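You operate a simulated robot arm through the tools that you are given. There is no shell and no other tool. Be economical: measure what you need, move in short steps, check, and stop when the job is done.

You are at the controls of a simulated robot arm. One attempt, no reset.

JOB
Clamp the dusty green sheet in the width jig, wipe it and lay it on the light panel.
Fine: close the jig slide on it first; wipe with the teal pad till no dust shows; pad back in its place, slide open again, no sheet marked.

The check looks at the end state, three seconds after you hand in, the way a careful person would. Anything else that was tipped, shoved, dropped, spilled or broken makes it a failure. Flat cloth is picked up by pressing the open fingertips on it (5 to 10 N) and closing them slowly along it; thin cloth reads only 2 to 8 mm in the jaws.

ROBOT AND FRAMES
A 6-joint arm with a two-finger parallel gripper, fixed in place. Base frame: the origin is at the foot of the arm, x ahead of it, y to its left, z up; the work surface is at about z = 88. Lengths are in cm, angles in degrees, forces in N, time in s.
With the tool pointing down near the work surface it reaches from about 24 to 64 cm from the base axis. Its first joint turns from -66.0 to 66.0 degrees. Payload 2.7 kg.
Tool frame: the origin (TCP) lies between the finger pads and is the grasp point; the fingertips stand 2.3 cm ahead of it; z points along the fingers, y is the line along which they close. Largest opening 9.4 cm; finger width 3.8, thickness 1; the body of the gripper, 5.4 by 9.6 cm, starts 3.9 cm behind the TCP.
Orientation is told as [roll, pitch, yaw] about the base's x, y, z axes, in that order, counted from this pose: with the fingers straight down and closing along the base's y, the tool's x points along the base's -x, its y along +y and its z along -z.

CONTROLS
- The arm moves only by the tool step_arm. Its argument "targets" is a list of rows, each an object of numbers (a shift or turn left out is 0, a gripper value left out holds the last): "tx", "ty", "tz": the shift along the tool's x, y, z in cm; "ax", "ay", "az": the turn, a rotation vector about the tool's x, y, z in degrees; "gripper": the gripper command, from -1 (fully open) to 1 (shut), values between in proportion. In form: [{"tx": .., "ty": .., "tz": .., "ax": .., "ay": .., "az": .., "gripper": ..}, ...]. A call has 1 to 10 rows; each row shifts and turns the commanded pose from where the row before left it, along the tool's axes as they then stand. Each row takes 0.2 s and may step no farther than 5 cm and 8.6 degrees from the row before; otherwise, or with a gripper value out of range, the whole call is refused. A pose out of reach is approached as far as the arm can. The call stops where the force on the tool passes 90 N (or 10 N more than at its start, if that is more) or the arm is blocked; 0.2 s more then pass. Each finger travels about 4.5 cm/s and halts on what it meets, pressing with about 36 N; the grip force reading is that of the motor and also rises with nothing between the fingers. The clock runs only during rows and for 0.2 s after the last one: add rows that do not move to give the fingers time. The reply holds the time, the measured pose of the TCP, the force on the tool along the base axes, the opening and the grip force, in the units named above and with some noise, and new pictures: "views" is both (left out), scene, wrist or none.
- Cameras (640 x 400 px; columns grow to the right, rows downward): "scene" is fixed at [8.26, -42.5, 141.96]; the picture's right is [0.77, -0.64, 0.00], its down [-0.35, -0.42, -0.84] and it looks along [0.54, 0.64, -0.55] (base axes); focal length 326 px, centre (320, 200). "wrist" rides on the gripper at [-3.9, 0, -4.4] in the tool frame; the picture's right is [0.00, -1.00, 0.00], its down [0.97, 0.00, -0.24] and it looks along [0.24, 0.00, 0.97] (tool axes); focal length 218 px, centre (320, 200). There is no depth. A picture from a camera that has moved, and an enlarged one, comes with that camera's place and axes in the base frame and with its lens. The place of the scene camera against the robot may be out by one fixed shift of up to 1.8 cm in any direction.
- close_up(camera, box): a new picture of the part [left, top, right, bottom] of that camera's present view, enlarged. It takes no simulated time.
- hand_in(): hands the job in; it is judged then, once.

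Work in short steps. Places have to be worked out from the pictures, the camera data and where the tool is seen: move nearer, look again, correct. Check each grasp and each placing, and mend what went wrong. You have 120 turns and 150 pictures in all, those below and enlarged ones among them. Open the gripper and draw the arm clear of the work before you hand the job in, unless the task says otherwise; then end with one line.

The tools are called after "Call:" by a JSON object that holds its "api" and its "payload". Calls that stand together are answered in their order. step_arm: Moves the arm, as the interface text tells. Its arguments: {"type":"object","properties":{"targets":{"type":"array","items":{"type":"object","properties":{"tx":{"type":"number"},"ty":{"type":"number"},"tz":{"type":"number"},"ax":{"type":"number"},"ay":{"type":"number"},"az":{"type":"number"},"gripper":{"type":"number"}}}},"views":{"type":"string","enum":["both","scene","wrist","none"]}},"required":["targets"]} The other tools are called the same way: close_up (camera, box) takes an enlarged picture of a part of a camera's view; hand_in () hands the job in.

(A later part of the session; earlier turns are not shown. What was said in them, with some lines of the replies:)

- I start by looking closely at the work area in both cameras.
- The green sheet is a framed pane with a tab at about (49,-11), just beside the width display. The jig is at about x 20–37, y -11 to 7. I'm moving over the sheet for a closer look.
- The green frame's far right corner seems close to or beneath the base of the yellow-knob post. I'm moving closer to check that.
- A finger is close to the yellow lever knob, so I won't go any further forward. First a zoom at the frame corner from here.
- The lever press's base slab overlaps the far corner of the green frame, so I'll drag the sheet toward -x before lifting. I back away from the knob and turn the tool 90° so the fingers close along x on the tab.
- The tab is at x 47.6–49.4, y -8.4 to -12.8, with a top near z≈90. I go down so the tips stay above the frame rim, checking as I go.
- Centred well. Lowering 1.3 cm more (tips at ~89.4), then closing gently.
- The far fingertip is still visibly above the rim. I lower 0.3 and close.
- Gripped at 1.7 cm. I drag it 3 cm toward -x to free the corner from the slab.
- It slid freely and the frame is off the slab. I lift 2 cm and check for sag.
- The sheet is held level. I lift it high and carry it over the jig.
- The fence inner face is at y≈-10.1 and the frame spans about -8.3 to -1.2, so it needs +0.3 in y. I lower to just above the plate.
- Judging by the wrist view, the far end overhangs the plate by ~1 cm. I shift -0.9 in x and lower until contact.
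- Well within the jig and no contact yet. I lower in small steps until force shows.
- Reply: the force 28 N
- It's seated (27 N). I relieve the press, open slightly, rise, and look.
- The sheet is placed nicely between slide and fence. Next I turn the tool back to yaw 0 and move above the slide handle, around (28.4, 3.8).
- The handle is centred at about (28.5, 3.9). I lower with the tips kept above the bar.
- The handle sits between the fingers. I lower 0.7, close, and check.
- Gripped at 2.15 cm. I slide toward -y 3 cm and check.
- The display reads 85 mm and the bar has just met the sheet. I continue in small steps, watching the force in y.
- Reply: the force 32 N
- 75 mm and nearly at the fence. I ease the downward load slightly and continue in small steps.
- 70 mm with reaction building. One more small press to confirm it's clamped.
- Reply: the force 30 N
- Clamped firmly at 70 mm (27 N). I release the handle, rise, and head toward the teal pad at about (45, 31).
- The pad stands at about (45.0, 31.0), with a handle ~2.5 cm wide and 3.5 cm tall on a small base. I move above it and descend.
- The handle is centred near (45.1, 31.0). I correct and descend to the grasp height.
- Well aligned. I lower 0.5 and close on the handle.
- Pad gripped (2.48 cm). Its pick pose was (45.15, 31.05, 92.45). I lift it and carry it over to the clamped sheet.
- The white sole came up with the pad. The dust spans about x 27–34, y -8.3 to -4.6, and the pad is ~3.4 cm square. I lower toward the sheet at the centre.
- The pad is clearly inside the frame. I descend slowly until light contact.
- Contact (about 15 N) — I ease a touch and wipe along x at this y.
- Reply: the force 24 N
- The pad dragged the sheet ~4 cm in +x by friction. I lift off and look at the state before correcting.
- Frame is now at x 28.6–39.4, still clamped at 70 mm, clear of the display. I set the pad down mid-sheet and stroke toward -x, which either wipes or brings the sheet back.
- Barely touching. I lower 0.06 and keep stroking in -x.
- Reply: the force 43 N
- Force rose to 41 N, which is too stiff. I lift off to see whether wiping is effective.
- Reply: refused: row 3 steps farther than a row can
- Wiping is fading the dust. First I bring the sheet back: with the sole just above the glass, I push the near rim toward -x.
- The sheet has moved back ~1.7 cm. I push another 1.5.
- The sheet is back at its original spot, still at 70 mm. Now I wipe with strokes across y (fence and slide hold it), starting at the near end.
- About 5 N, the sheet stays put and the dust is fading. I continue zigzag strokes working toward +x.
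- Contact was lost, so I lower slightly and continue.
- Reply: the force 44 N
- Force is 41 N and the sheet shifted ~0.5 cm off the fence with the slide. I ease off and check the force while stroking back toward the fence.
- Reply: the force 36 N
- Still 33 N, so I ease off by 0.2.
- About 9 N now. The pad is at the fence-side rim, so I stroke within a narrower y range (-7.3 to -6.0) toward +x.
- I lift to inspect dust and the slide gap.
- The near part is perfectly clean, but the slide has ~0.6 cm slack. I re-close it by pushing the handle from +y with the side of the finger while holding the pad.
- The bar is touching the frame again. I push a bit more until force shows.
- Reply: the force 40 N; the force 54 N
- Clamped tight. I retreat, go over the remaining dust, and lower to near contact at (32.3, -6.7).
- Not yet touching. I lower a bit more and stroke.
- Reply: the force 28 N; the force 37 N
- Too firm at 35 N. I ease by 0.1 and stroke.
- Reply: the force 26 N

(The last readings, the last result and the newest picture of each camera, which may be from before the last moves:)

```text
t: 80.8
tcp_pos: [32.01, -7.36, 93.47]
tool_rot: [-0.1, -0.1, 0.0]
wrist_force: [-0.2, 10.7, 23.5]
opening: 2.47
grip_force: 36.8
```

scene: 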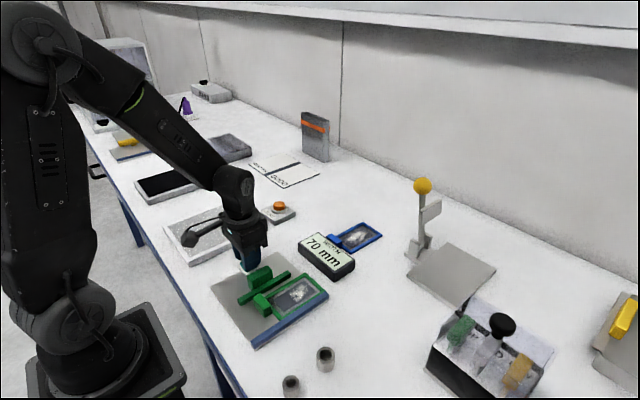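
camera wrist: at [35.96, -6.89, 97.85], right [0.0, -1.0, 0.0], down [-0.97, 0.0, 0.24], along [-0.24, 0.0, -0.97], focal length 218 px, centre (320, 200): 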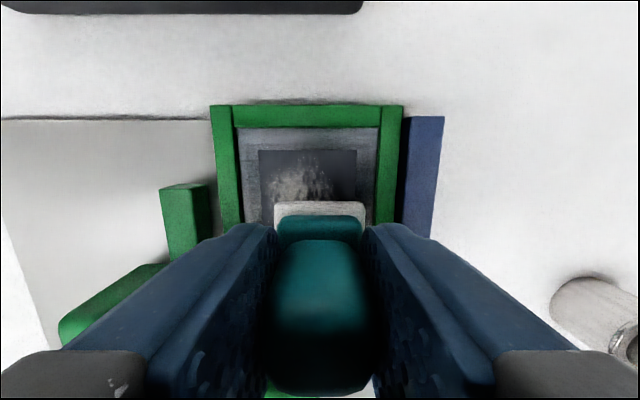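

Call:
{"api": "step_arm", "payload": {"targets": [{"tz": -0.07}, {"ty": 0.6}, {"ty": 0.6, "tx": -0.4}, {"ty": -0.6}, {"ty": -0.6, "tx": -0.4}, {"ty": 0.6}, {"ty": 0.6, "tx": -0.4}, {"ty": -0.6}, {"ty": -0.6}, {}], "views": "wrist"}}

```text
t: 83.0
tcp_pos: [33.1, -7.33, 93.47]
tool_rot: [-0.1, -0.1, 0.1]
wrist_force: [0.5, 4.2, 9.4]
opening: 2.48
grip_force: 36.2
camera wrist: at [37.05, -7.36, 97.87], right [0.0, -1.0, 0.0], down [-0.97, 0.0, 0.24], along [-0.24, 0.0, -0.97], focal length 218 px, centre (320, 200)
```

wrist: 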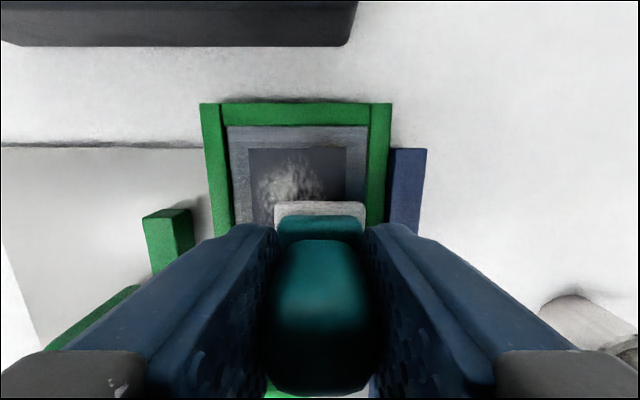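

9 N is good, but the x-steps dragged the sheet ~1 cm. I push it back with the sole just above the glass against the near rim, then reposition over the far end.

Call:
{"api": "step_arm", "payload": {"targets": [{"tz": -0.3, "ty": 0.4}, {"tx": 1}, {"tx": 1}, {"tx": 0.8}, {"tx": 0.7}, {"tx": 0.7}, {"tx": 0.7}, {"tx": 0.7}, {}], "views": "wrist"}}

Call:
{"api": "close_up", "payload": {"camera": "scene", "box": [220, 220, 360, 330]}}

```text
t: 85.0
tcp_pos: [27.63, -6.92, 93.9]
tool_rot: [0.0, -0.1, 0.0]
wrist_force: [0.0, -0.1, -0.5]
opening: 2.47
grip_force: 35.9
camera wrist: at [31.52, -6.91, 98.21], right [0.0, -1.0, 0.0], down [-0.97, 0.0, 0.24], along [-0.24, 0.0, -0.97], focal length 218 px, centre (320, 200)
```

wrist: 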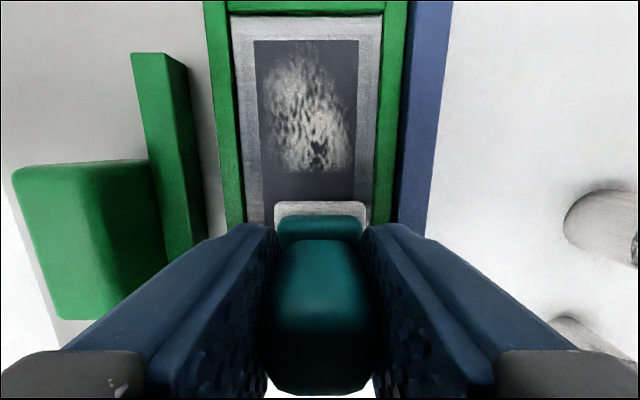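

```text
3.64 times, centred on (290, 275) of scene
camera zoom: at [8.26, -42.5, 141.96], right [0.77, -0.64, 0.0], down [-0.35, -0.42, -0.84], along [0.54, 0.64, -0.55], focal length 1184 px, centre (429, -73)
```

zoom: 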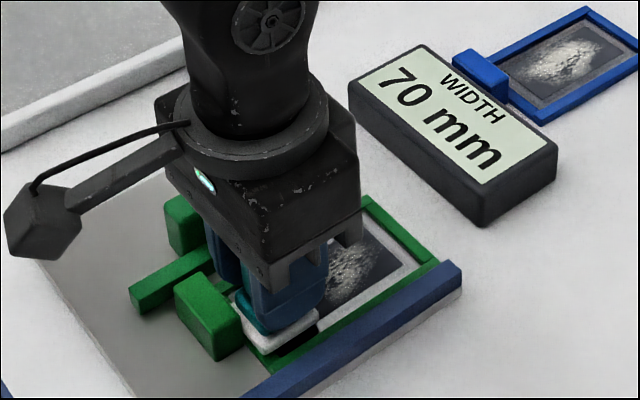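

Relative motion happens only when the sheet is backed by the fence, so I'll use one-way strokes toward -y and lift on the return. First cycle at x≈32.

Call:
{"api": "step_arm", "payload": {"targets": [{"tx": -2.2, "ty": 0.6}, {"tx": -2.2, "ty": 0.6}, {"tz": 0.3}, {"tz": 0.1}, {"ty": -0.6}, {"ty": -0.6}, {"ty": -0.5}, {}], "views": "none"}}

```text
t: 86.8
tcp_pos: [32.07, -7.43, 93.5]
tool_rot: [0.0, -0.3, -0.1]
wrist_force: [1.7, 11.4, 18.0]
opening: 2.47
grip_force: 36.4
```

18 N at the end of the stroke. I repeat the one-way stroke and view.

Call:
{"api": "step_arm", "payload": {"targets": [{"tz": -0.4}, {"ty": 1.7}, {"tz": 0.4}, {"ty": -0.6}, {"ty": -0.6}, {"ty": -0.5}, {"tz": -0.4}, {}], "views": "none"}}

Call:
{"api": "step_arm", "payload": {"targets": [{"tz": -2}, {"tz": -4}, {"tx": 4.5}, {"tx": 2}, {}], "views": "wrist"}}

```text
t: 88.6
tcp_pos: [32.06, -7.45, 93.73]
tool_rot: [0.0, 0.0, 0.0]
wrist_force: [-0.2, 2.4, -0.1]
opening: 2.48
grip_force: 36.1
```

```text
t: 89.8
tcp_pos: [25.33, -7.49, 99.67]
tool_rot: [0.0, 0.0, 0.0]
wrist_force: [0.1, -0.7, -1.6]
opening: 2.48
grip_force: 36.1
camera wrist: at [29.26, -7.4, 104.12], right [0.0, -1.0, 0.0], down [-0.97, 0.0, 0.24], along [-0.24, 0.0, -0.97], focal length 218 px, centre (320, 200)
```

wrist: 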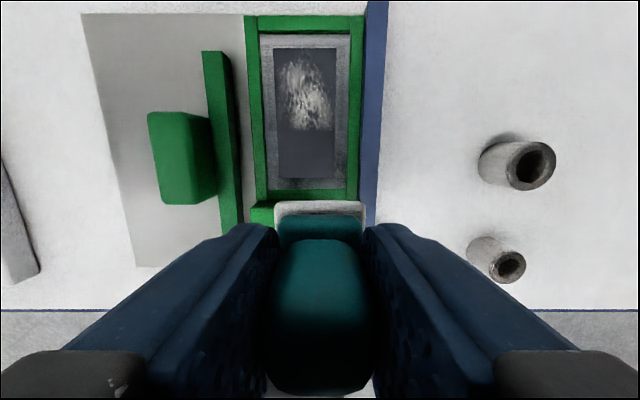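

Dust is thinning. The tight-clamp, light strokes worked best, so I re-close the slide as before (push the handle to y≈2.5).

Call:
{"api": "step_arm", "payload": {"targets": [{"tx": -1.6, "ty": 4.3, "tz": -1.2}, {"tx": -1.6, "ty": 4.3}, {"ty": 4.2}, {"tz": 3}, {"tz": 3}, {"tz": 1.2}, {"ty": -1}, {"ty": -1}, {"ty": -0.5}, {}], "views": "none"}}

Call:
{"api": "step_arm", "payload": {"targets": [{"ty": -0.2}, {"ty": -0.2}, {}], "views": "none"}}

```text
t: 92.0
tcp_pos: [28.52, 2.78, 93.87]
tool_rot: [0.0, 0.0, 0.0]
wrist_force: [0.6, 0.2, 0.3]
opening: 2.47
grip_force: 35.8
```

```text
t: 92.8
tcp_pos: [28.62, 2.55, 93.95]
tool_rot: [0.0, 0.0, 0.0]
wrist_force: [-6.5, 34.7, -1.1]
opening: 2.47
grip_force: 36.4
```

Clamped again (35 N). I go back over the remaining dust at x≈32.

Call:
{"api": "step_arm", "payload": {"targets": [{"ty": 0.8}, {"tz": -3}, {"tz": -3}, {"ty": -4.5, "tx": -1.2}, {"ty": -4.5, "tx": -1.2}, {"ty": -0.9, "tx": -1.2}, {"tz": 3}, {"tz": 2.9}, {"tz": 0.3}, {}], "views": "none"}}

Call:
{"api": "step_arm", "payload": {"targets": [{"tz": 0.1}, {}], "views": "none"}}

```text
t: 95.0
tcp_pos: [32.17, -6.65, 93.57]
tool_rot: [0.0, 0.0, -0.1]
wrist_force: [-0.4, 0.1, -0.7]
opening: 2.5
grip_force: 36.3
```

```text
t: 95.6
tcp_pos: [32.25, -6.61, 93.53]
tool_rot: [-0.1, 0.1, 0.0]
wrist_force: [-0.3, 0.0, 0.2]
opening: 2.5
grip_force: 36.3
```

Just touching. I add 0.05 and stroke both ways lightly.

Call:
{"api": "step_arm", "payload": {"targets": [{"tz": 0.05}, {"ty": 0.5}, {"ty": 0.3}, {"ty": -0.5}, {"ty": -0.5}, {"ty": -0.4}, {"ty": 0.5}, {"ty": 0.5}, {"ty": -0.4}, {}], "views": "wrist"}}

```text
t: 97.8
tcp_pos: [32.17, -6.75, 93.62]
tool_rot: [-0.1, 0.0, 0.0]
wrist_force: [-0.8, -0.3, -0.4]
opening: 2.49
grip_force: 36.2
camera wrist: at [36.14, -6.69, 97.93], right [0.0, -1.0, 0.0], down [-0.97, 0.0, 0.24], along [-0.24, 0.0, -0.97], focal length 218 px, centre (320, 200)
```

wrist: 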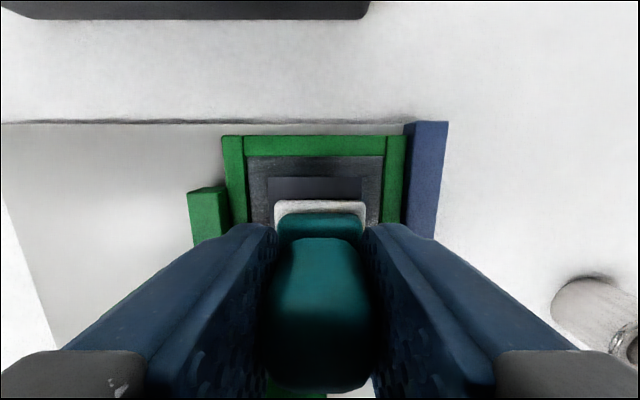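

The visible far strip already looks clean. I do a few more strokes with slightly more pressure, then check.

Call:
{"api": "step_arm", "payload": {"targets": [{"tz": 0.07, "tx": 0.3}, {"ty": 0.4}, {"ty": 0.4}, {"ty": -0.6}, {"ty": -0.6}, {"ty": 0.6}, {"ty": 0.6}, {"ty": -0.6}, {"ty": -0.4}, {}], "views": "none"}}

Call:
{"api": "step_arm", "payload": {"targets": [{"tz": -0.5}, {"tz": -2}, {"tz": -4}, {"tx": 4.5}, {"tx": 2}, {}], "views": "wrist"}}

```text
t: 100.0
tcp_pos: [31.92, -6.72, 93.51]
tool_rot: [0.0, -0.2, 0.0]
wrist_force: [0.9, 6.6, 15.0]
opening: 2.48
grip_force: 36.0
```

```text
t: 101.4
tcp_pos: [25.53, -6.8, 99.84]
tool_rot: [0.0, -0.1, 0.0]
wrist_force: [0.0, 0.5, -1.8]
opening: 2.47
grip_force: 36.0
camera wrist: at [29.43, -6.85, 104.27], right [0.0, -1.0, 0.0], down [-0.97, 0.0, 0.24], along [-0.24, 0.0, -0.97], focal length 218 px, centre (320, 200)
```

wrist: 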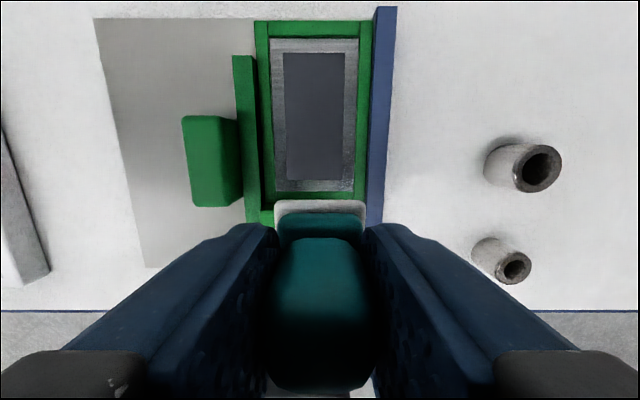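

The dust appears entirely gone; I verify with zooms.

Call:
{"api": "close_up", "payload": {"camera": "wrist", "box": [240, 10, 400, 230]}}

Call:
{"api": "close_up", "payload": {"camera": "scene", "box": [240, 240, 350, 330]}}

```text
1.82 times, centred on (320, 120) of wrist
camera zoom: at [29.43, -6.85, 104.27], right [0.0, -1.0, 0.0], down [-0.97, 0.0, 0.24], along [-0.24, 0.0, -0.97], focal length 397 px, centre (320, 346)
```

zoom: 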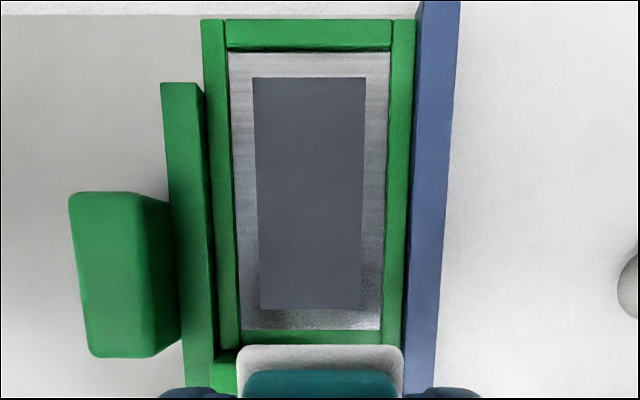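

```text
4.44 times, centred on (295, 285) of scene
camera zoom: at [8.26, -42.5, 141.96], right [0.77, -0.64, 0.0], down [-0.35, -0.42, -0.84], along [0.54, 0.64, -0.55], focal length 1447 px, centre (431, -178)
```

zoom: 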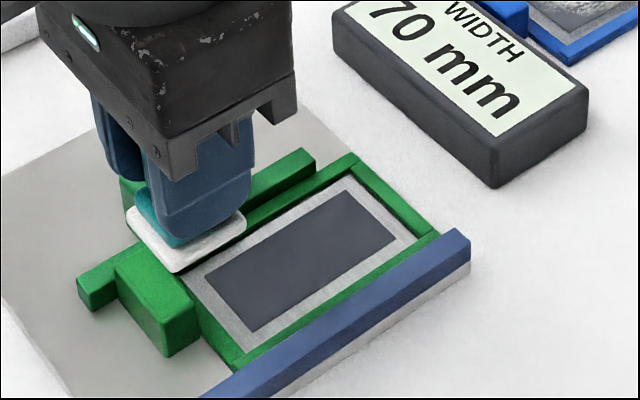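

The sheet is completely clean and clamped. I carry the pad back to its place (45.15, 31.05).

Call:
{"api": "step_arm", "payload": {"targets": [{"tz": -4.5}, {"tx": -2, "ty": 4}, {"tx": -2, "ty": 4}, {"tx": -2, "ty": 4}, {"tx": -2, "ty": 4}, {"tx": -2, "ty": 4}, {"tx": -2, "ty": 4}, {"tx": -2, "ty": 4}, {"tx": -2, "ty": 4}, {}], "views": "none"}}

Call:
{"api": "step_arm", "payload": {"targets": [{"tx": -2, "ty": 3}, {"tx": -1.6, "ty": 2.8}, {}], "views": "wrist"}}

Call:
{"api": "close_up", "payload": {"camera": "scene", "box": [210, 130, 310, 210]}}

```text
t: 103.6
tcp_pos: [41.73, 25.22, 104.33]
tool_rot: [-0.1, 0.0, 0.0]
wrist_force: [0.6, 0.9, -1.2]
opening: 2.48
grip_force: 36.3
```

```text
t: 104.4
tcp_pos: [45.21, 31.02, 104.27]
tool_rot: [0.1, 0.0, 0.0]
wrist_force: [0.6, -0.3, -0.6]
opening: 2.47
grip_force: 35.9
camera wrist: at [49.14, 31.05, 108.75], right [0.0, -1.0, 0.0], down [-0.97, 0.0, 0.24], along [-0.24, 0.0, -0.97], focal length 218 px, centre (320, 200)
```

wrist: 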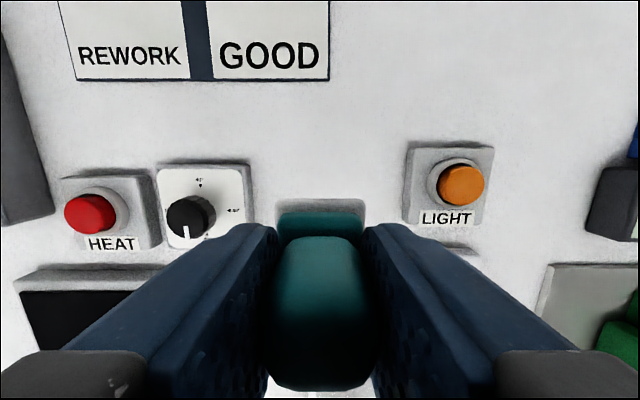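

```text
5.00 times, centred on (260, 170) of scene
camera zoom: at [8.27, -42.5, 141.96], right [0.77, -0.64, 0.0], down [-0.35, -0.42, -0.84], along [0.54, 0.64, -0.55], focal length 1628 px, centre (620, 350)
```

zoom: 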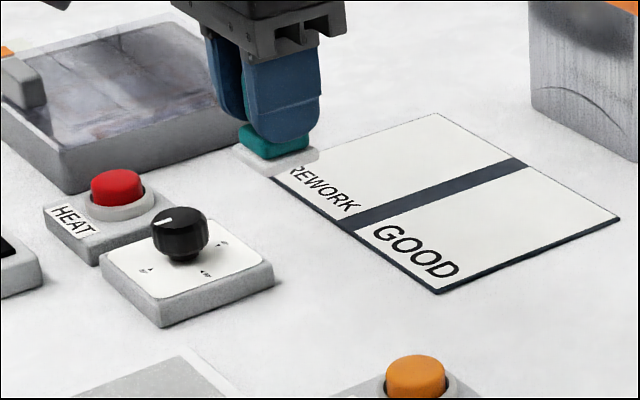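

Its place is plain table with no marking. I lower to just above the release height.

Call:
{"api": "step_arm", "payload": {"targets": [{"tz": 4}, {"tz": 4}, {"tz": 2.5}, {"tz": 0.9}, {"tz": 0.3}, {}], "views": "none"}}

Call:
{"api": "step_arm", "payload": {"targets": [{"tz": 0.12}, {}], "views": "none"}}

```text
t: 105.8
tcp_pos: [45.05, 30.91, 92.87]
tool_rot: [0.0, -0.1, -0.1]
wrist_force: [0.0, -0.1, -0.9]
opening: 2.47
grip_force: 35.9
```

```text
t: 106.4
tcp_pos: [45.17, 30.99, 92.57]
tool_rot: [0.0, -0.1, 0.1]
wrist_force: [-0.6, 0.3, 0.0]
opening: 2.46
grip_force: 35.3
```

Call:
{"api": "step_arm", "payload": {"targets": [{"tz": 0.1}, {}], "views": "none"}}

```text
t: 107.0
tcp_pos: [45.18, 31.0, 92.57]
tool_rot: [0.0, 0.0, -0.1]
wrist_force: [0.1, -0.3, -0.6]
opening: 2.46
grip_force: 35.8
```

Call:
{"api": "step_arm", "payload": {"targets": [{"tz": 0.1}, {}], "views": "none"}}

```text
t: 107.6
tcp_pos: [45.06, 30.83, 92.35]
tool_rot: [0.0, 0.0, 0.0]
wrist_force: [-0.2, 0.2, -1.3]
opening: 2.46
grip_force: 35.9
```

Call:
{"api": "step_arm", "payload": {"targets": [{"tz": 0.08}, {}], "views": "none"}}

```text
t: 108.2
tcp_pos: [45.15, 31.01, 92.3]
tool_rot: [0.0, 0.1, 0.0]
wrist_force: [-0.2, -0.4, -0.9]
opening: 2.45
grip_force: 35.9
```

Call:
{"api": "step_arm", "payload": {"targets": [{"tz": 0.1}, {}], "views": "none"}}

Call:
{"api": "close_up", "payload": {"camera": "scene", "box": [230, 160, 290, 210]}}

```text
t: 108.8
tcp_pos: [45.01, 30.94, 92.18]
tool_rot: [0.1, -0.1, 0.0]
wrist_force: [-0.8, 0.9, 4.1]
opening: 2.47
grip_force: 36.7
```

```text
8.00 times, centred on (260, 185) of scene
camera zoom: at [8.25, -42.5, 141.96], right [0.77, -0.64, 0.0], down [-0.35, -0.42, -0.84], along [0.54, 0.64, -0.55], focal length 2604 px, centre (800, 320)
```

zoom: 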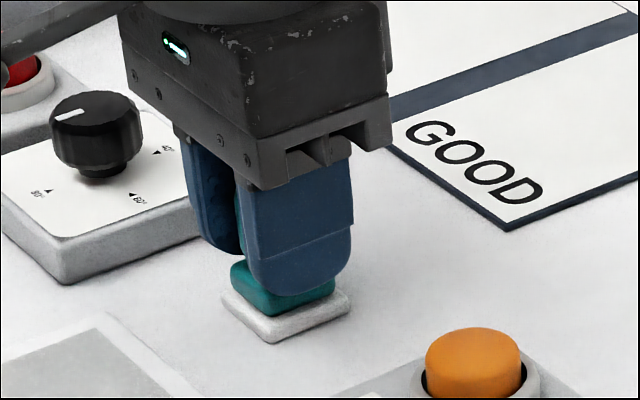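

Touchdown (4 N). I release, rise straight up, and check that the pad stands.

Call:
{"api": "step_arm", "payload": {"targets": [{"gripper": 0.35}, {"gripper": 0.1}, {}, {"tz": -2}, {"tz": -4}, {"tz": -4}, {"tz": -3}, {}], "views": "scene"}}

Call:
{"api": "close_up", "payload": {"camera": "scene", "box": [220, 165, 300, 225]}}

```text
t: 110.6
tcp_pos: [45.11, 30.98, 105.21]
tool_rot: [0.1, 0.0, 0.0]
wrist_force: [0.6, -0.5, -0.6]
opening: 4.23
grip_force: 0.1
```

scene: 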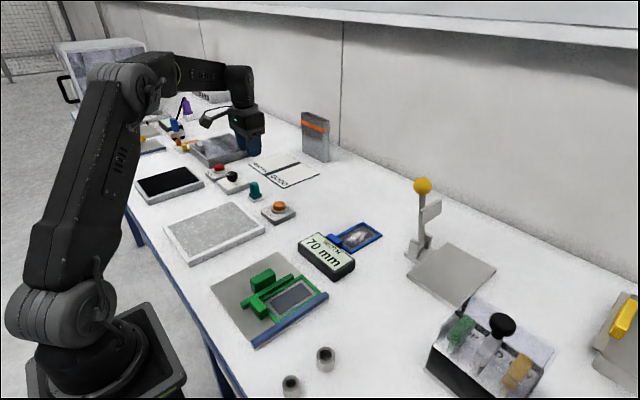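

```text
6.67 times, centred on (260, 195) of scene
camera zoom: at [8.26, -42.5, 141.96], right [0.77, -0.64, 0.0], down [-0.35, -0.42, -0.84], along [0.54, 0.64, -0.55], focal length 2170 px, centre (720, 233)
```

zoom: 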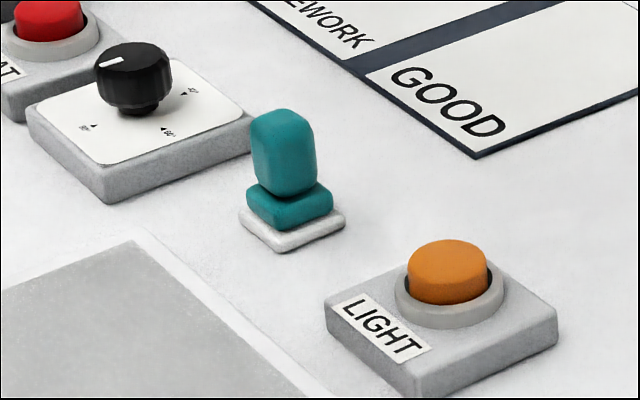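

The pad is back in place, upright. Next I go to the slide handle (at about 28.6, -0.7) to open it.

Call:
{"api": "step_arm", "payload": {"targets": [{"tx": 2.06, "ty": -3.95, "gripper": 0.15}, {"tx": 2.06, "ty": -3.95}, {"tx": 2.06, "ty": -3.95}, {"tx": 2.06, "ty": -3.95}, {"tx": 2.06, "ty": -3.95}, {"tx": 2.06, "ty": -3.95}, {"tx": 2.06, "ty": -3.95}, {"tx": 2.06, "ty": -3.95}, {"tz": 4.5}, {}], "views": "none"}}

Call:
{"api": "step_arm", "payload": {"targets": [{"tz": 4}, {"tz": 2.6}, {}], "views": "wrist"}}

```text
t: 112.8
tcp_pos: [28.24, -0.58, 100.64]
tool_rot: [0.0, -0.1, 0.1]
wrist_force: [-0.2, 0.1, -0.5]
opening: 4.02
grip_force: 0.0
```

```text
t: 113.6
tcp_pos: [28.35, -0.84, 94.08]
tool_rot: [-0.1, 0.0, 0.0]
wrist_force: [0.3, 0.3, -1.2]
opening: 4.0
grip_force: 0.1
camera wrist: at [32.36, -0.75, 98.49], right [0.0, -1.0, 0.0], down [-0.97, 0.0, 0.24], along [-0.24, 0.0, -0.97], focal length 218 px, centre (320, 200)
```

wrist: 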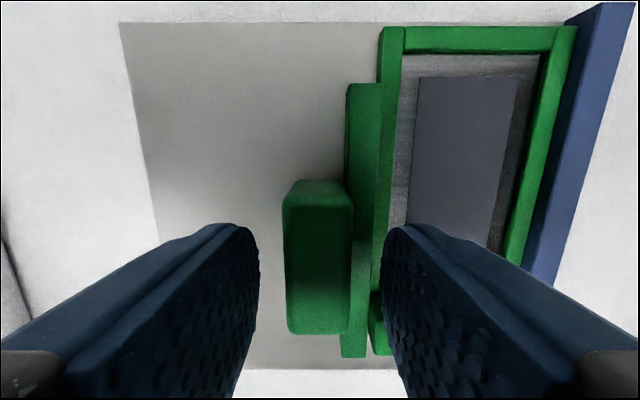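

Centred over the handle. I lower 1.1 and close on it.

Call:
{"api": "step_arm", "payload": {"targets": [{"tz": 0.6}, {"tz": 0.5}, {"gripper": 0.4}, {"gripper": 0.6}, {"gripper": 0.8}, {}], "views": "none"}}

Call:
{"api": "step_arm", "payload": {"targets": [{"ty": 0.5}, {"ty": 0.8}, {"ty": 0.8}, {"ty": 0.8}, {"ty": 0.8}, {"ty": 0.8}, {}]}}

```text
t: 115.0
tcp_pos: [28.55, -0.73, 93.04]
tool_rot: [0.1, 0.0, 0.1]
wrist_force: [-0.1, 7.3, -5.8]
opening: 2.17
grip_force: 45.0
```

```text
t: 116.6
tcp_pos: [28.58, 3.82, 93.11]
tool_rot: [0.0, -0.1, 0.0]
wrist_force: [-14.6, -4.6, 16.2]
opening: 2.15
grip_force: 45.5
camera wrist: at [32.4, 3.84, 97.44], right [0.0, -1.0, 0.0], down [-0.97, 0.0, 0.24], along [-0.24, 0.0, -0.97], focal length 218 px, centre (320, 200)
```

scene: 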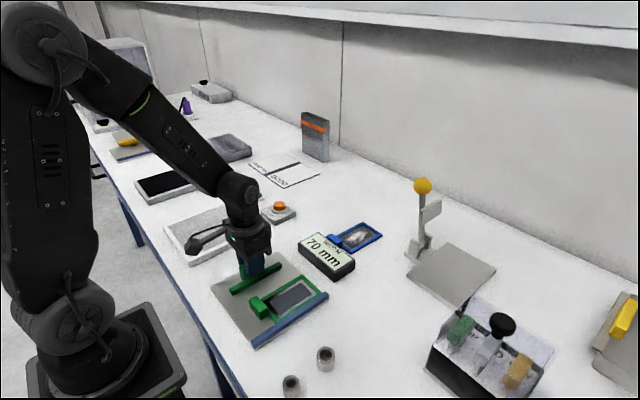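
wrist: 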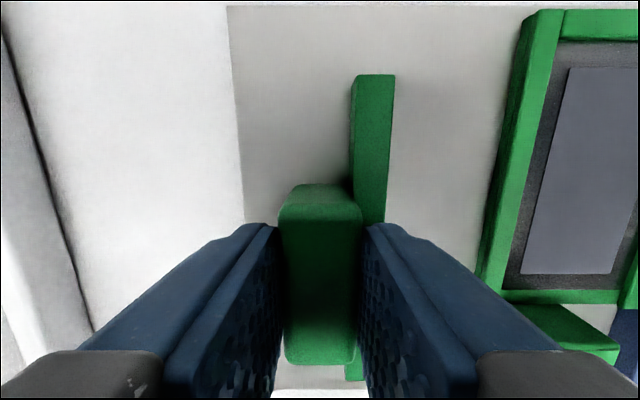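

The slide is fully open. I release, rise, and turn the tool to grip the sheet's tab again.

Call:
{"api": "step_arm", "payload": {"targets": [{"gripper": 0.4}, {"gripper": 0.15}, {}, {"tz": -3}, {"tz": -4}, {"tz": -4}, {"az": 8.5}, {"az": 8.5}, {"az": 8.5}, {"az": 8.5}], "views": "none"}}

Call:
{"api": "step_arm", "payload": {"targets": [{"az": 8.5, "gripper": 0.36}, {"az": 8.5}, {"az": 8.5}, {"az": 8.5}, {"az": 8.5}, {"az": 8.5}, {"az": 5}, {"tx": -4.5}, {"tx": -3.5, "ty": -4}, {}]}}

```text
t: 118.8
tcp_pos: [28.61, 3.82, 104.01]
tool_rot: [0.0, 0.0, -34.0]
wrist_force: [-0.2, -0.9, -0.1]
opening: 3.98
grip_force: 0.1
```

```text
refused: row 9 steps farther than a row can; nothing moved
```

Call:
{"api": "step_arm", "payload": {"targets": [{"az": 8.5, "gripper": 0.36}, {"az": 8.5}, {"az": 8.5}, {"az": 8.5}, {"az": 8.5}, {"az": 8.5}, {"az": 5}, {"tx": -4.5}, {"tx": -3.5, "ty": -3.3}, {}]}}

```text
t: 121.0
tcp_pos: [25.17, -4.32, 103.79]
tool_rot: [0.0, 0.0, -90.0]
wrist_force: [0.3, 0.2, -0.1]
opening: 3.03
grip_force: 0.0
camera wrist: at [25.16, -8.23, 108.23], right [-1.0, 0.0, 0.0], down [0.0, 0.97, 0.24], along [0.0, 0.24, -0.97], focal length 218 px, centre (320, 200)
```

scene: 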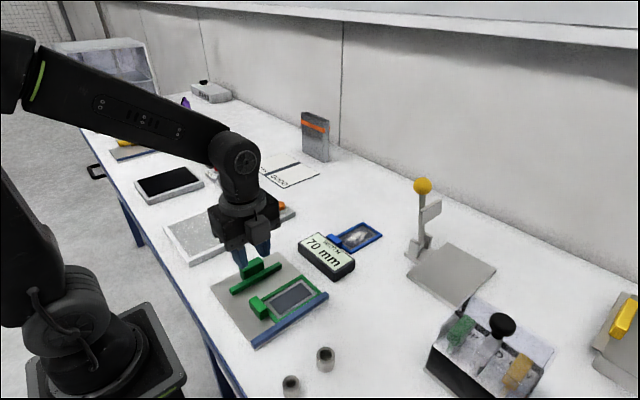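
wrist: 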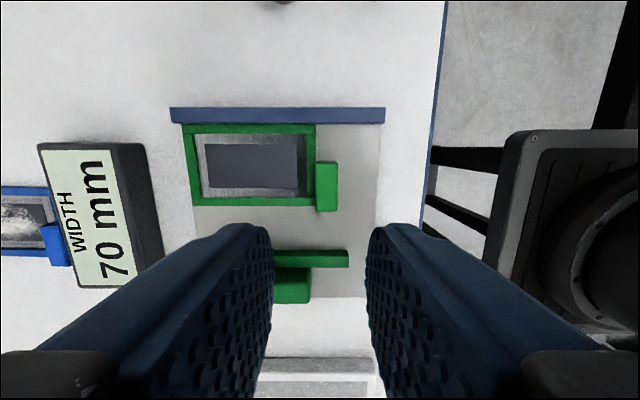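

The tab is centred at about (24.65, -5.1). I align and descend to the earlier grip height (≈92.1).

Call:
{"api": "step_arm", "payload": {"targets": [{"ty": -0.5, "tx": -0.8, "tz": 3}, {"tz": 4}, {"tz": 2.7}, {}], "views": "wrist"}}

```text
t: 122.0
tcp_pos: [24.85, -4.93, 94.28]
tool_rot: [0.0, 0.0, -89.9]
wrist_force: [0.2, 0.4, 0.4]
opening: 3.04
grip_force: 0.0
camera wrist: at [24.69, -9.0, 98.76], right [-1.0, 0.0, 0.0], down [0.0, 0.97, 0.24], along [0.0, 0.24, -0.97], focal length 218 px, centre (320, 200)
```

wrist: 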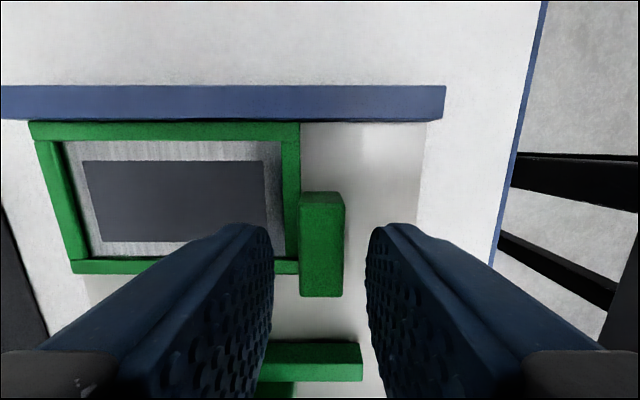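

Aligned. I descend 2.1 and close.

Call:
{"api": "step_arm", "payload": {"targets": [{"tz": 1}, {"tz": 0.8}, {"tz": 0.35}, {"gripper": 0.6}, {"gripper": 0.8}, {"gripper": 0.9}, {}], "views": "wrist"}}

```text
t: 123.6
tcp_pos: [24.74, -4.93, 92.17]
tool_rot: [0.1, 0.0, -89.9]
wrist_force: [-0.4, -0.6, 1.0]
opening: 1.7
grip_force: 36.0
camera wrist: at [24.71, -8.85, 96.6], right [-1.0, 0.0, 0.0], down [0.0, 0.97, 0.24], along [0.0, 0.24, -0.97], focal length 218 px, centre (320, 200)
```

wrist: 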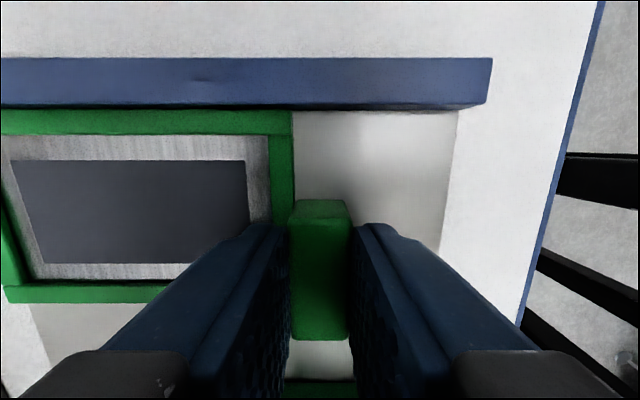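

Gripped (1.7 cm). I lift and carry it toward the light panel (x 19–39, y 15.5–32, centre ≈ (29, 23.8)).

Call:
{"api": "step_arm", "payload": {"targets": [{"tz": -0.6}, {"tz": -3}, {"tz": -4}, {"tz": -4}, {"tx": 4.3}, {"tx": 4.3}, {"tx": 4.3}, {"tx": 4.3}, {}], "views": "scene"}}

Call:
{"api": "step_arm", "payload": {"targets": [{"tx": 4.3}, {"tx": 4.3}, {"tx": 4.4, "ty": -0.5}, {}]}}

```text
t: 125.6
tcp_pos: [24.75, 12.42, 103.8]
tool_rot: [0.1, 0.1, -90.0]
wrist_force: [0.0, 0.0, 0.2]
opening: 1.69
grip_force: 36.1
```

scene: 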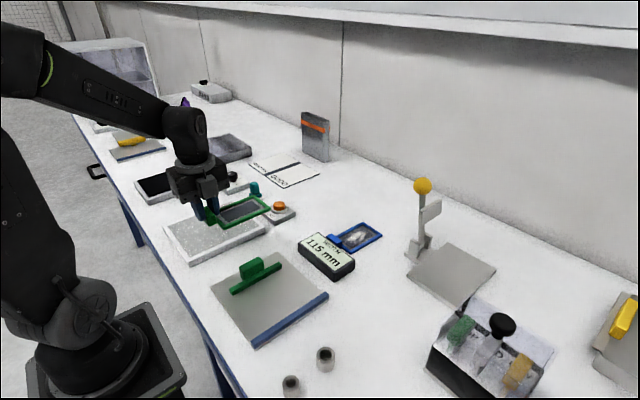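

```text
t: 126.6
tcp_pos: [24.34, 25.16, 103.67]
tool_rot: [0.0, 0.0, -89.9]
wrist_force: [0.0, -0.2, -1.6]
opening: 1.71
grip_force: 35.9
camera wrist: at [24.31, 21.28, 108.07], right [-1.0, 0.0, 0.0], down [0.0, 0.97, 0.24], along [0.0, 0.24, -0.97], focal length 218 px, centre (320, 200)
```

scene: 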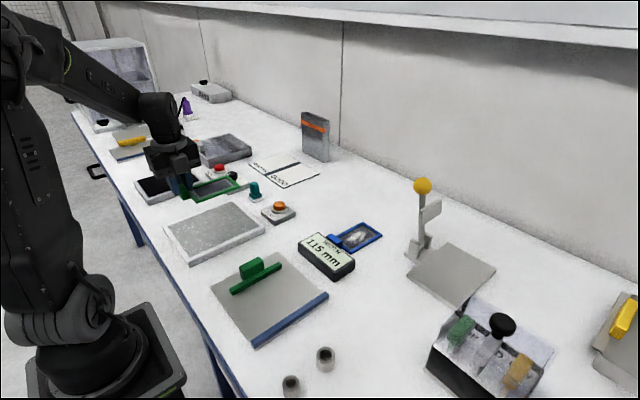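
wrist: 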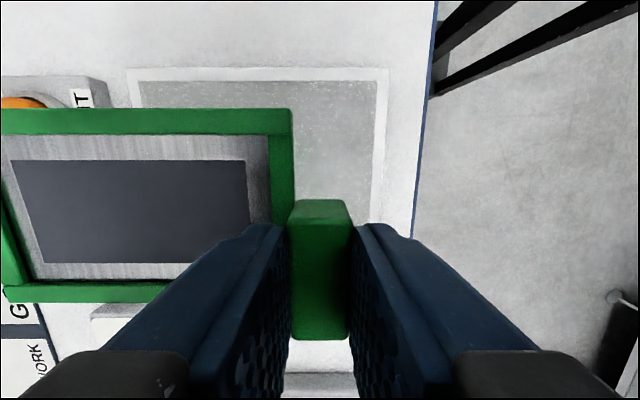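

The panel edges match my estimate and the sheet is above its centre. I lower toward it.

Call:
{"api": "step_arm", "payload": {"targets": [{"tz": 4}, {"tz": 3}, {"tz": 1.5}, {}], "views": "wrist"}}

Call:
{"api": "close_up", "payload": {"camera": "scene", "box": [130, 140, 290, 270]}}

```text
t: 127.6
tcp_pos: [24.31, 25.24, 95.16]
tool_rot: [-0.1, 0.1, -90.0]
wrist_force: [-0.6, 0.4, -1.2]
opening: 1.7
grip_force: 36.2
camera wrist: at [24.25, 21.36, 99.55], right [-1.0, 0.0, 0.0], down [0.0, 0.97, 0.24], along [0.0, 0.24, -0.97], focal length 218 px, centre (320, 200)
```

wrist: 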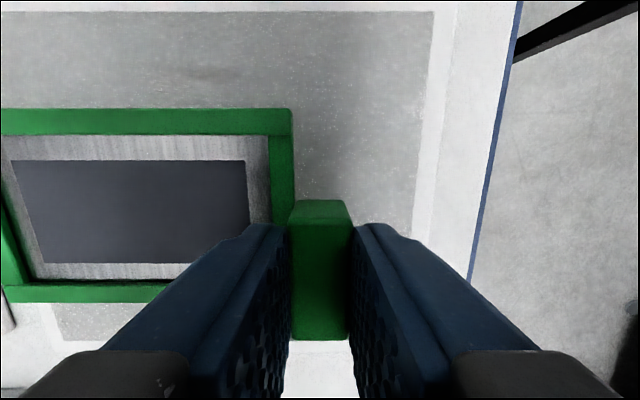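

```text
3.08 times, centred on (210, 205) of scene
camera zoom: at [8.26, -42.5, 141.96], right [0.77, -0.64, 0.0], down [-0.35, -0.42, -0.84], along [0.54, 0.64, -0.55], focal length 1002 px, centre (658, 185)
```

zoom: 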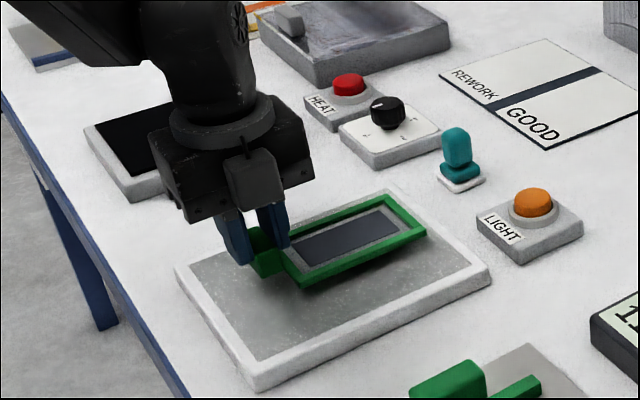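

Margins are balanced around the sheet. I lower slowly to contact.

Call:
{"api": "step_arm", "payload": {"targets": [{"tz": 0.7}, {"tz": 0.4}, {}], "views": "none"}}

Call:
{"api": "step_arm", "payload": {"targets": [{"tz": 0.2}, {}], "views": "none"}}

```text
t: 128.4
tcp_pos: [24.2, 25.19, 94.11]
tool_rot: [0.0, 0.1, -90.0]
wrist_force: [0.6, -0.5, -0.4]
opening: 1.68
grip_force: 36.0
```

```text
t: 129.0
tcp_pos: [24.24, 25.34, 93.94]
tool_rot: [0.1, 0.0, -90.0]
wrist_force: [0.3, 0.5, 0.2]
opening: 1.68
grip_force: 35.6
```

Call:
{"api": "step_arm", "payload": {"targets": [{"tz": 0.2}, {}], "views": "none"}}

Call:
{"api": "step_arm", "payload": {"targets": [{"tz": 0.12}, {}], "views": "none"}}

Call:
{"api": "close_up", "payload": {"camera": "scene", "box": [150, 170, 270, 260]}}

```text
t: 129.6
tcp_pos: [24.13, 25.24, 93.84]
tool_rot: [-0.1, 0.1, -90.0]
wrist_force: [-0.7, 0.1, -1.8]
opening: 1.68
grip_force: 35.9
```

```text
t: 130.2
tcp_pos: [24.22, 25.24, 93.63]
tool_rot: [0.0, 0.0, -90.0]
wrist_force: [0.3, 0.6, -0.7]
opening: 1.71
grip_force: 36.0
```

```text
4.44 times, centred on (210, 215) of scene
camera zoom: at [8.26, -42.5, 141.96], right [0.77, -0.64, 0.0], down [-0.35, -0.42, -0.84], along [0.54, 0.64, -0.55], focal length 1447 px, centre (809, 133)
```

zoom: 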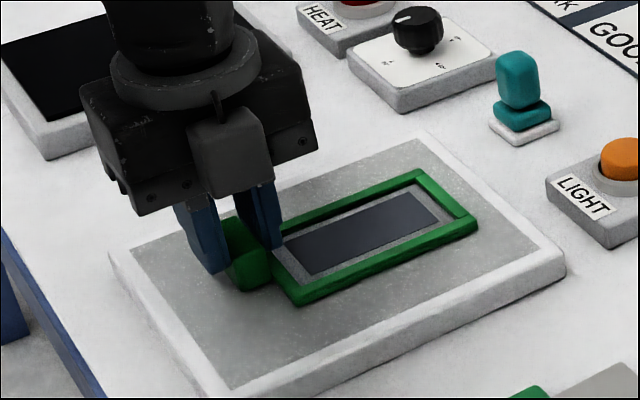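

Nearly down with little shadow left. I continue in small steps to contact.

Call:
{"api": "step_arm", "payload": {"targets": [{"tz": 0.15}, {}], "views": "none"}}

Call:
{"api": "step_arm", "payload": {"targets": [{"tz": 0.12}, {}], "views": "none"}}

```text
t: 130.8
tcp_pos: [24.27, 25.1, 93.48]
tool_rot: [0.1, 0.0, -90.0]
wrist_force: [0.0, 0.0, -0.9]
opening: 1.72
grip_force: 35.8
```

```text
t: 131.4
tcp_pos: [24.19, 25.17, 93.44]
tool_rot: [0.1, 0.0, -90.0]
wrist_force: [-2.1, -3.6, 13.9]
opening: 1.69
grip_force: 35.9
```

Contact (14 N). I ease, open slightly, rise straight up, and check.

Call:
{"api": "step_arm", "payload": {"targets": [{"tz": -0.08}, {"gripper": 0.4}, {}, {"tz": -0.6}, {"tz": -3}, {"tz": -4}, {"tz": -4.5}, {"tz": -4}, {}]}}

Call:
{"api": "close_up", "payload": {"camera": "scene", "box": [150, 160, 330, 350]}}

```text
t: 133.4
tcp_pos: [24.06, 25.19, 109.67]
tool_rot: [0.1, 0.0, -90.0]
wrist_force: [-0.9, -0.9, -0.4]
opening: 2.84
grip_force: 0.0
camera wrist: at [24.15, 21.28, 114.1], right [-1.0, 0.0, 0.0], down [0.0, 0.97, 0.24], along [0.0, 0.24, -0.97], focal length 218 px, centre (320, 200)
```

scene: 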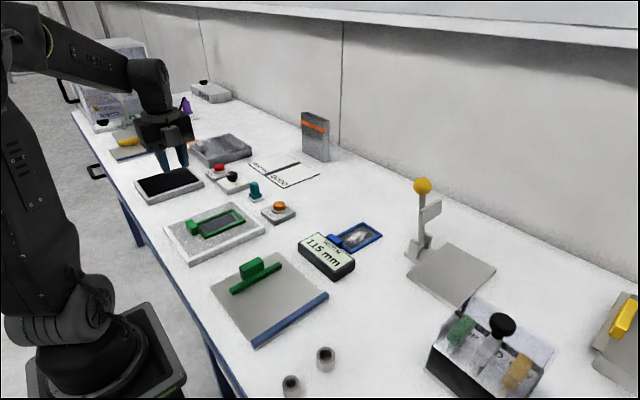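
wrist: 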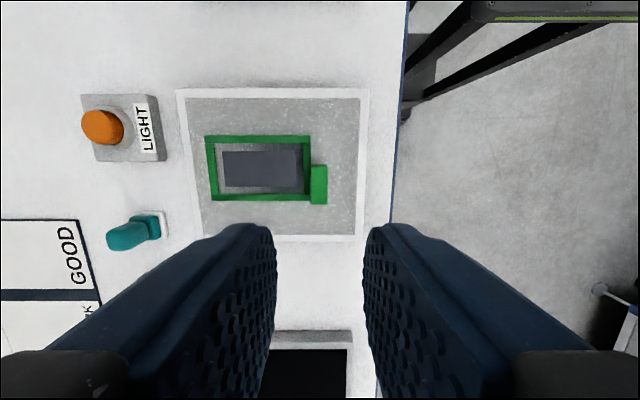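

```text
2.11 times, centred on (240, 255) of scene
camera zoom: at [8.26, -42.5, 141.96], right [0.77, -0.64, 0.0], down [-0.35, -0.42, -0.84], along [0.54, 0.64, -0.55], focal length 685 px, centre (488, 84)
```

zoom: 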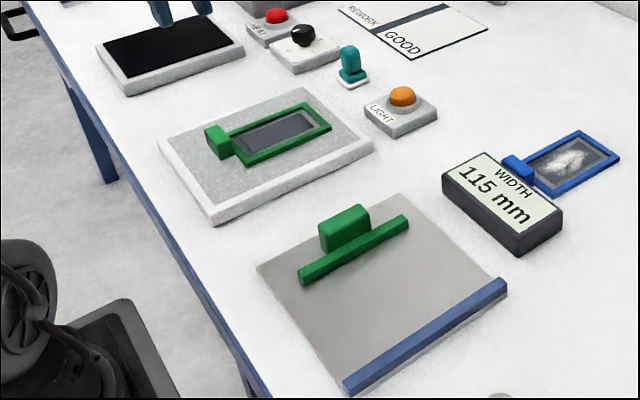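

The sheet lies flat on the panel, clean; the slide is open (115 mm) and the pad is in place. I open the gripper and move up clear.

Call:
{"api": "step_arm", "payload": {"targets": [{"tz": -4, "gripper": -1}, {"tz": -4}, {}, {}, {}], "views": "none"}}

Call:
{"api": "close_up", "payload": {"camera": "wrist", "box": [100, 50, 420, 250]}}

```text
t: 134.6
tcp_pos: [24.28, 25.06, 117.66]
tool_rot: [0.1, 0.0, -90.0]
wrist_force: [0.4, -0.2, 0.1]
opening: 9.37
grip_force: 0.0
```

```text
2.00 times, centred on (260, 150) of wrist
camera zoom: at [24.27, 21.2, 122.11], right [-1.0, 0.0, 0.0], down [0.0, 0.97, 0.24], along [0.0, 0.24, -0.97], focal length 436 px, centre (440, 300)
```

zoom: 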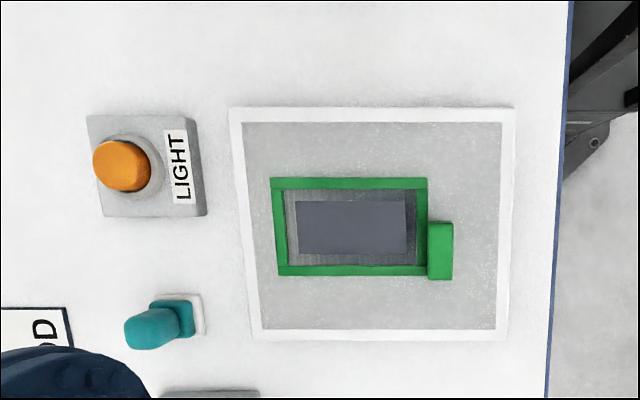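

Everything is in its final state, so I hand in.

Call:
{"api": "hand_in", "payload": {}}

```text
The job is handed in.
```

The green sheet was clamped in the jig, wiped until no dust showed and laid on the light panel. The pad is back within about 2 mm of its place and the slide is open at 115 mm. While wiping, the pad dragged the sheet out of position, so I re-closed the slide twice. The pad pressed as hard as about 41 N at times, and I saw no marks on the sheet in the final pictures.
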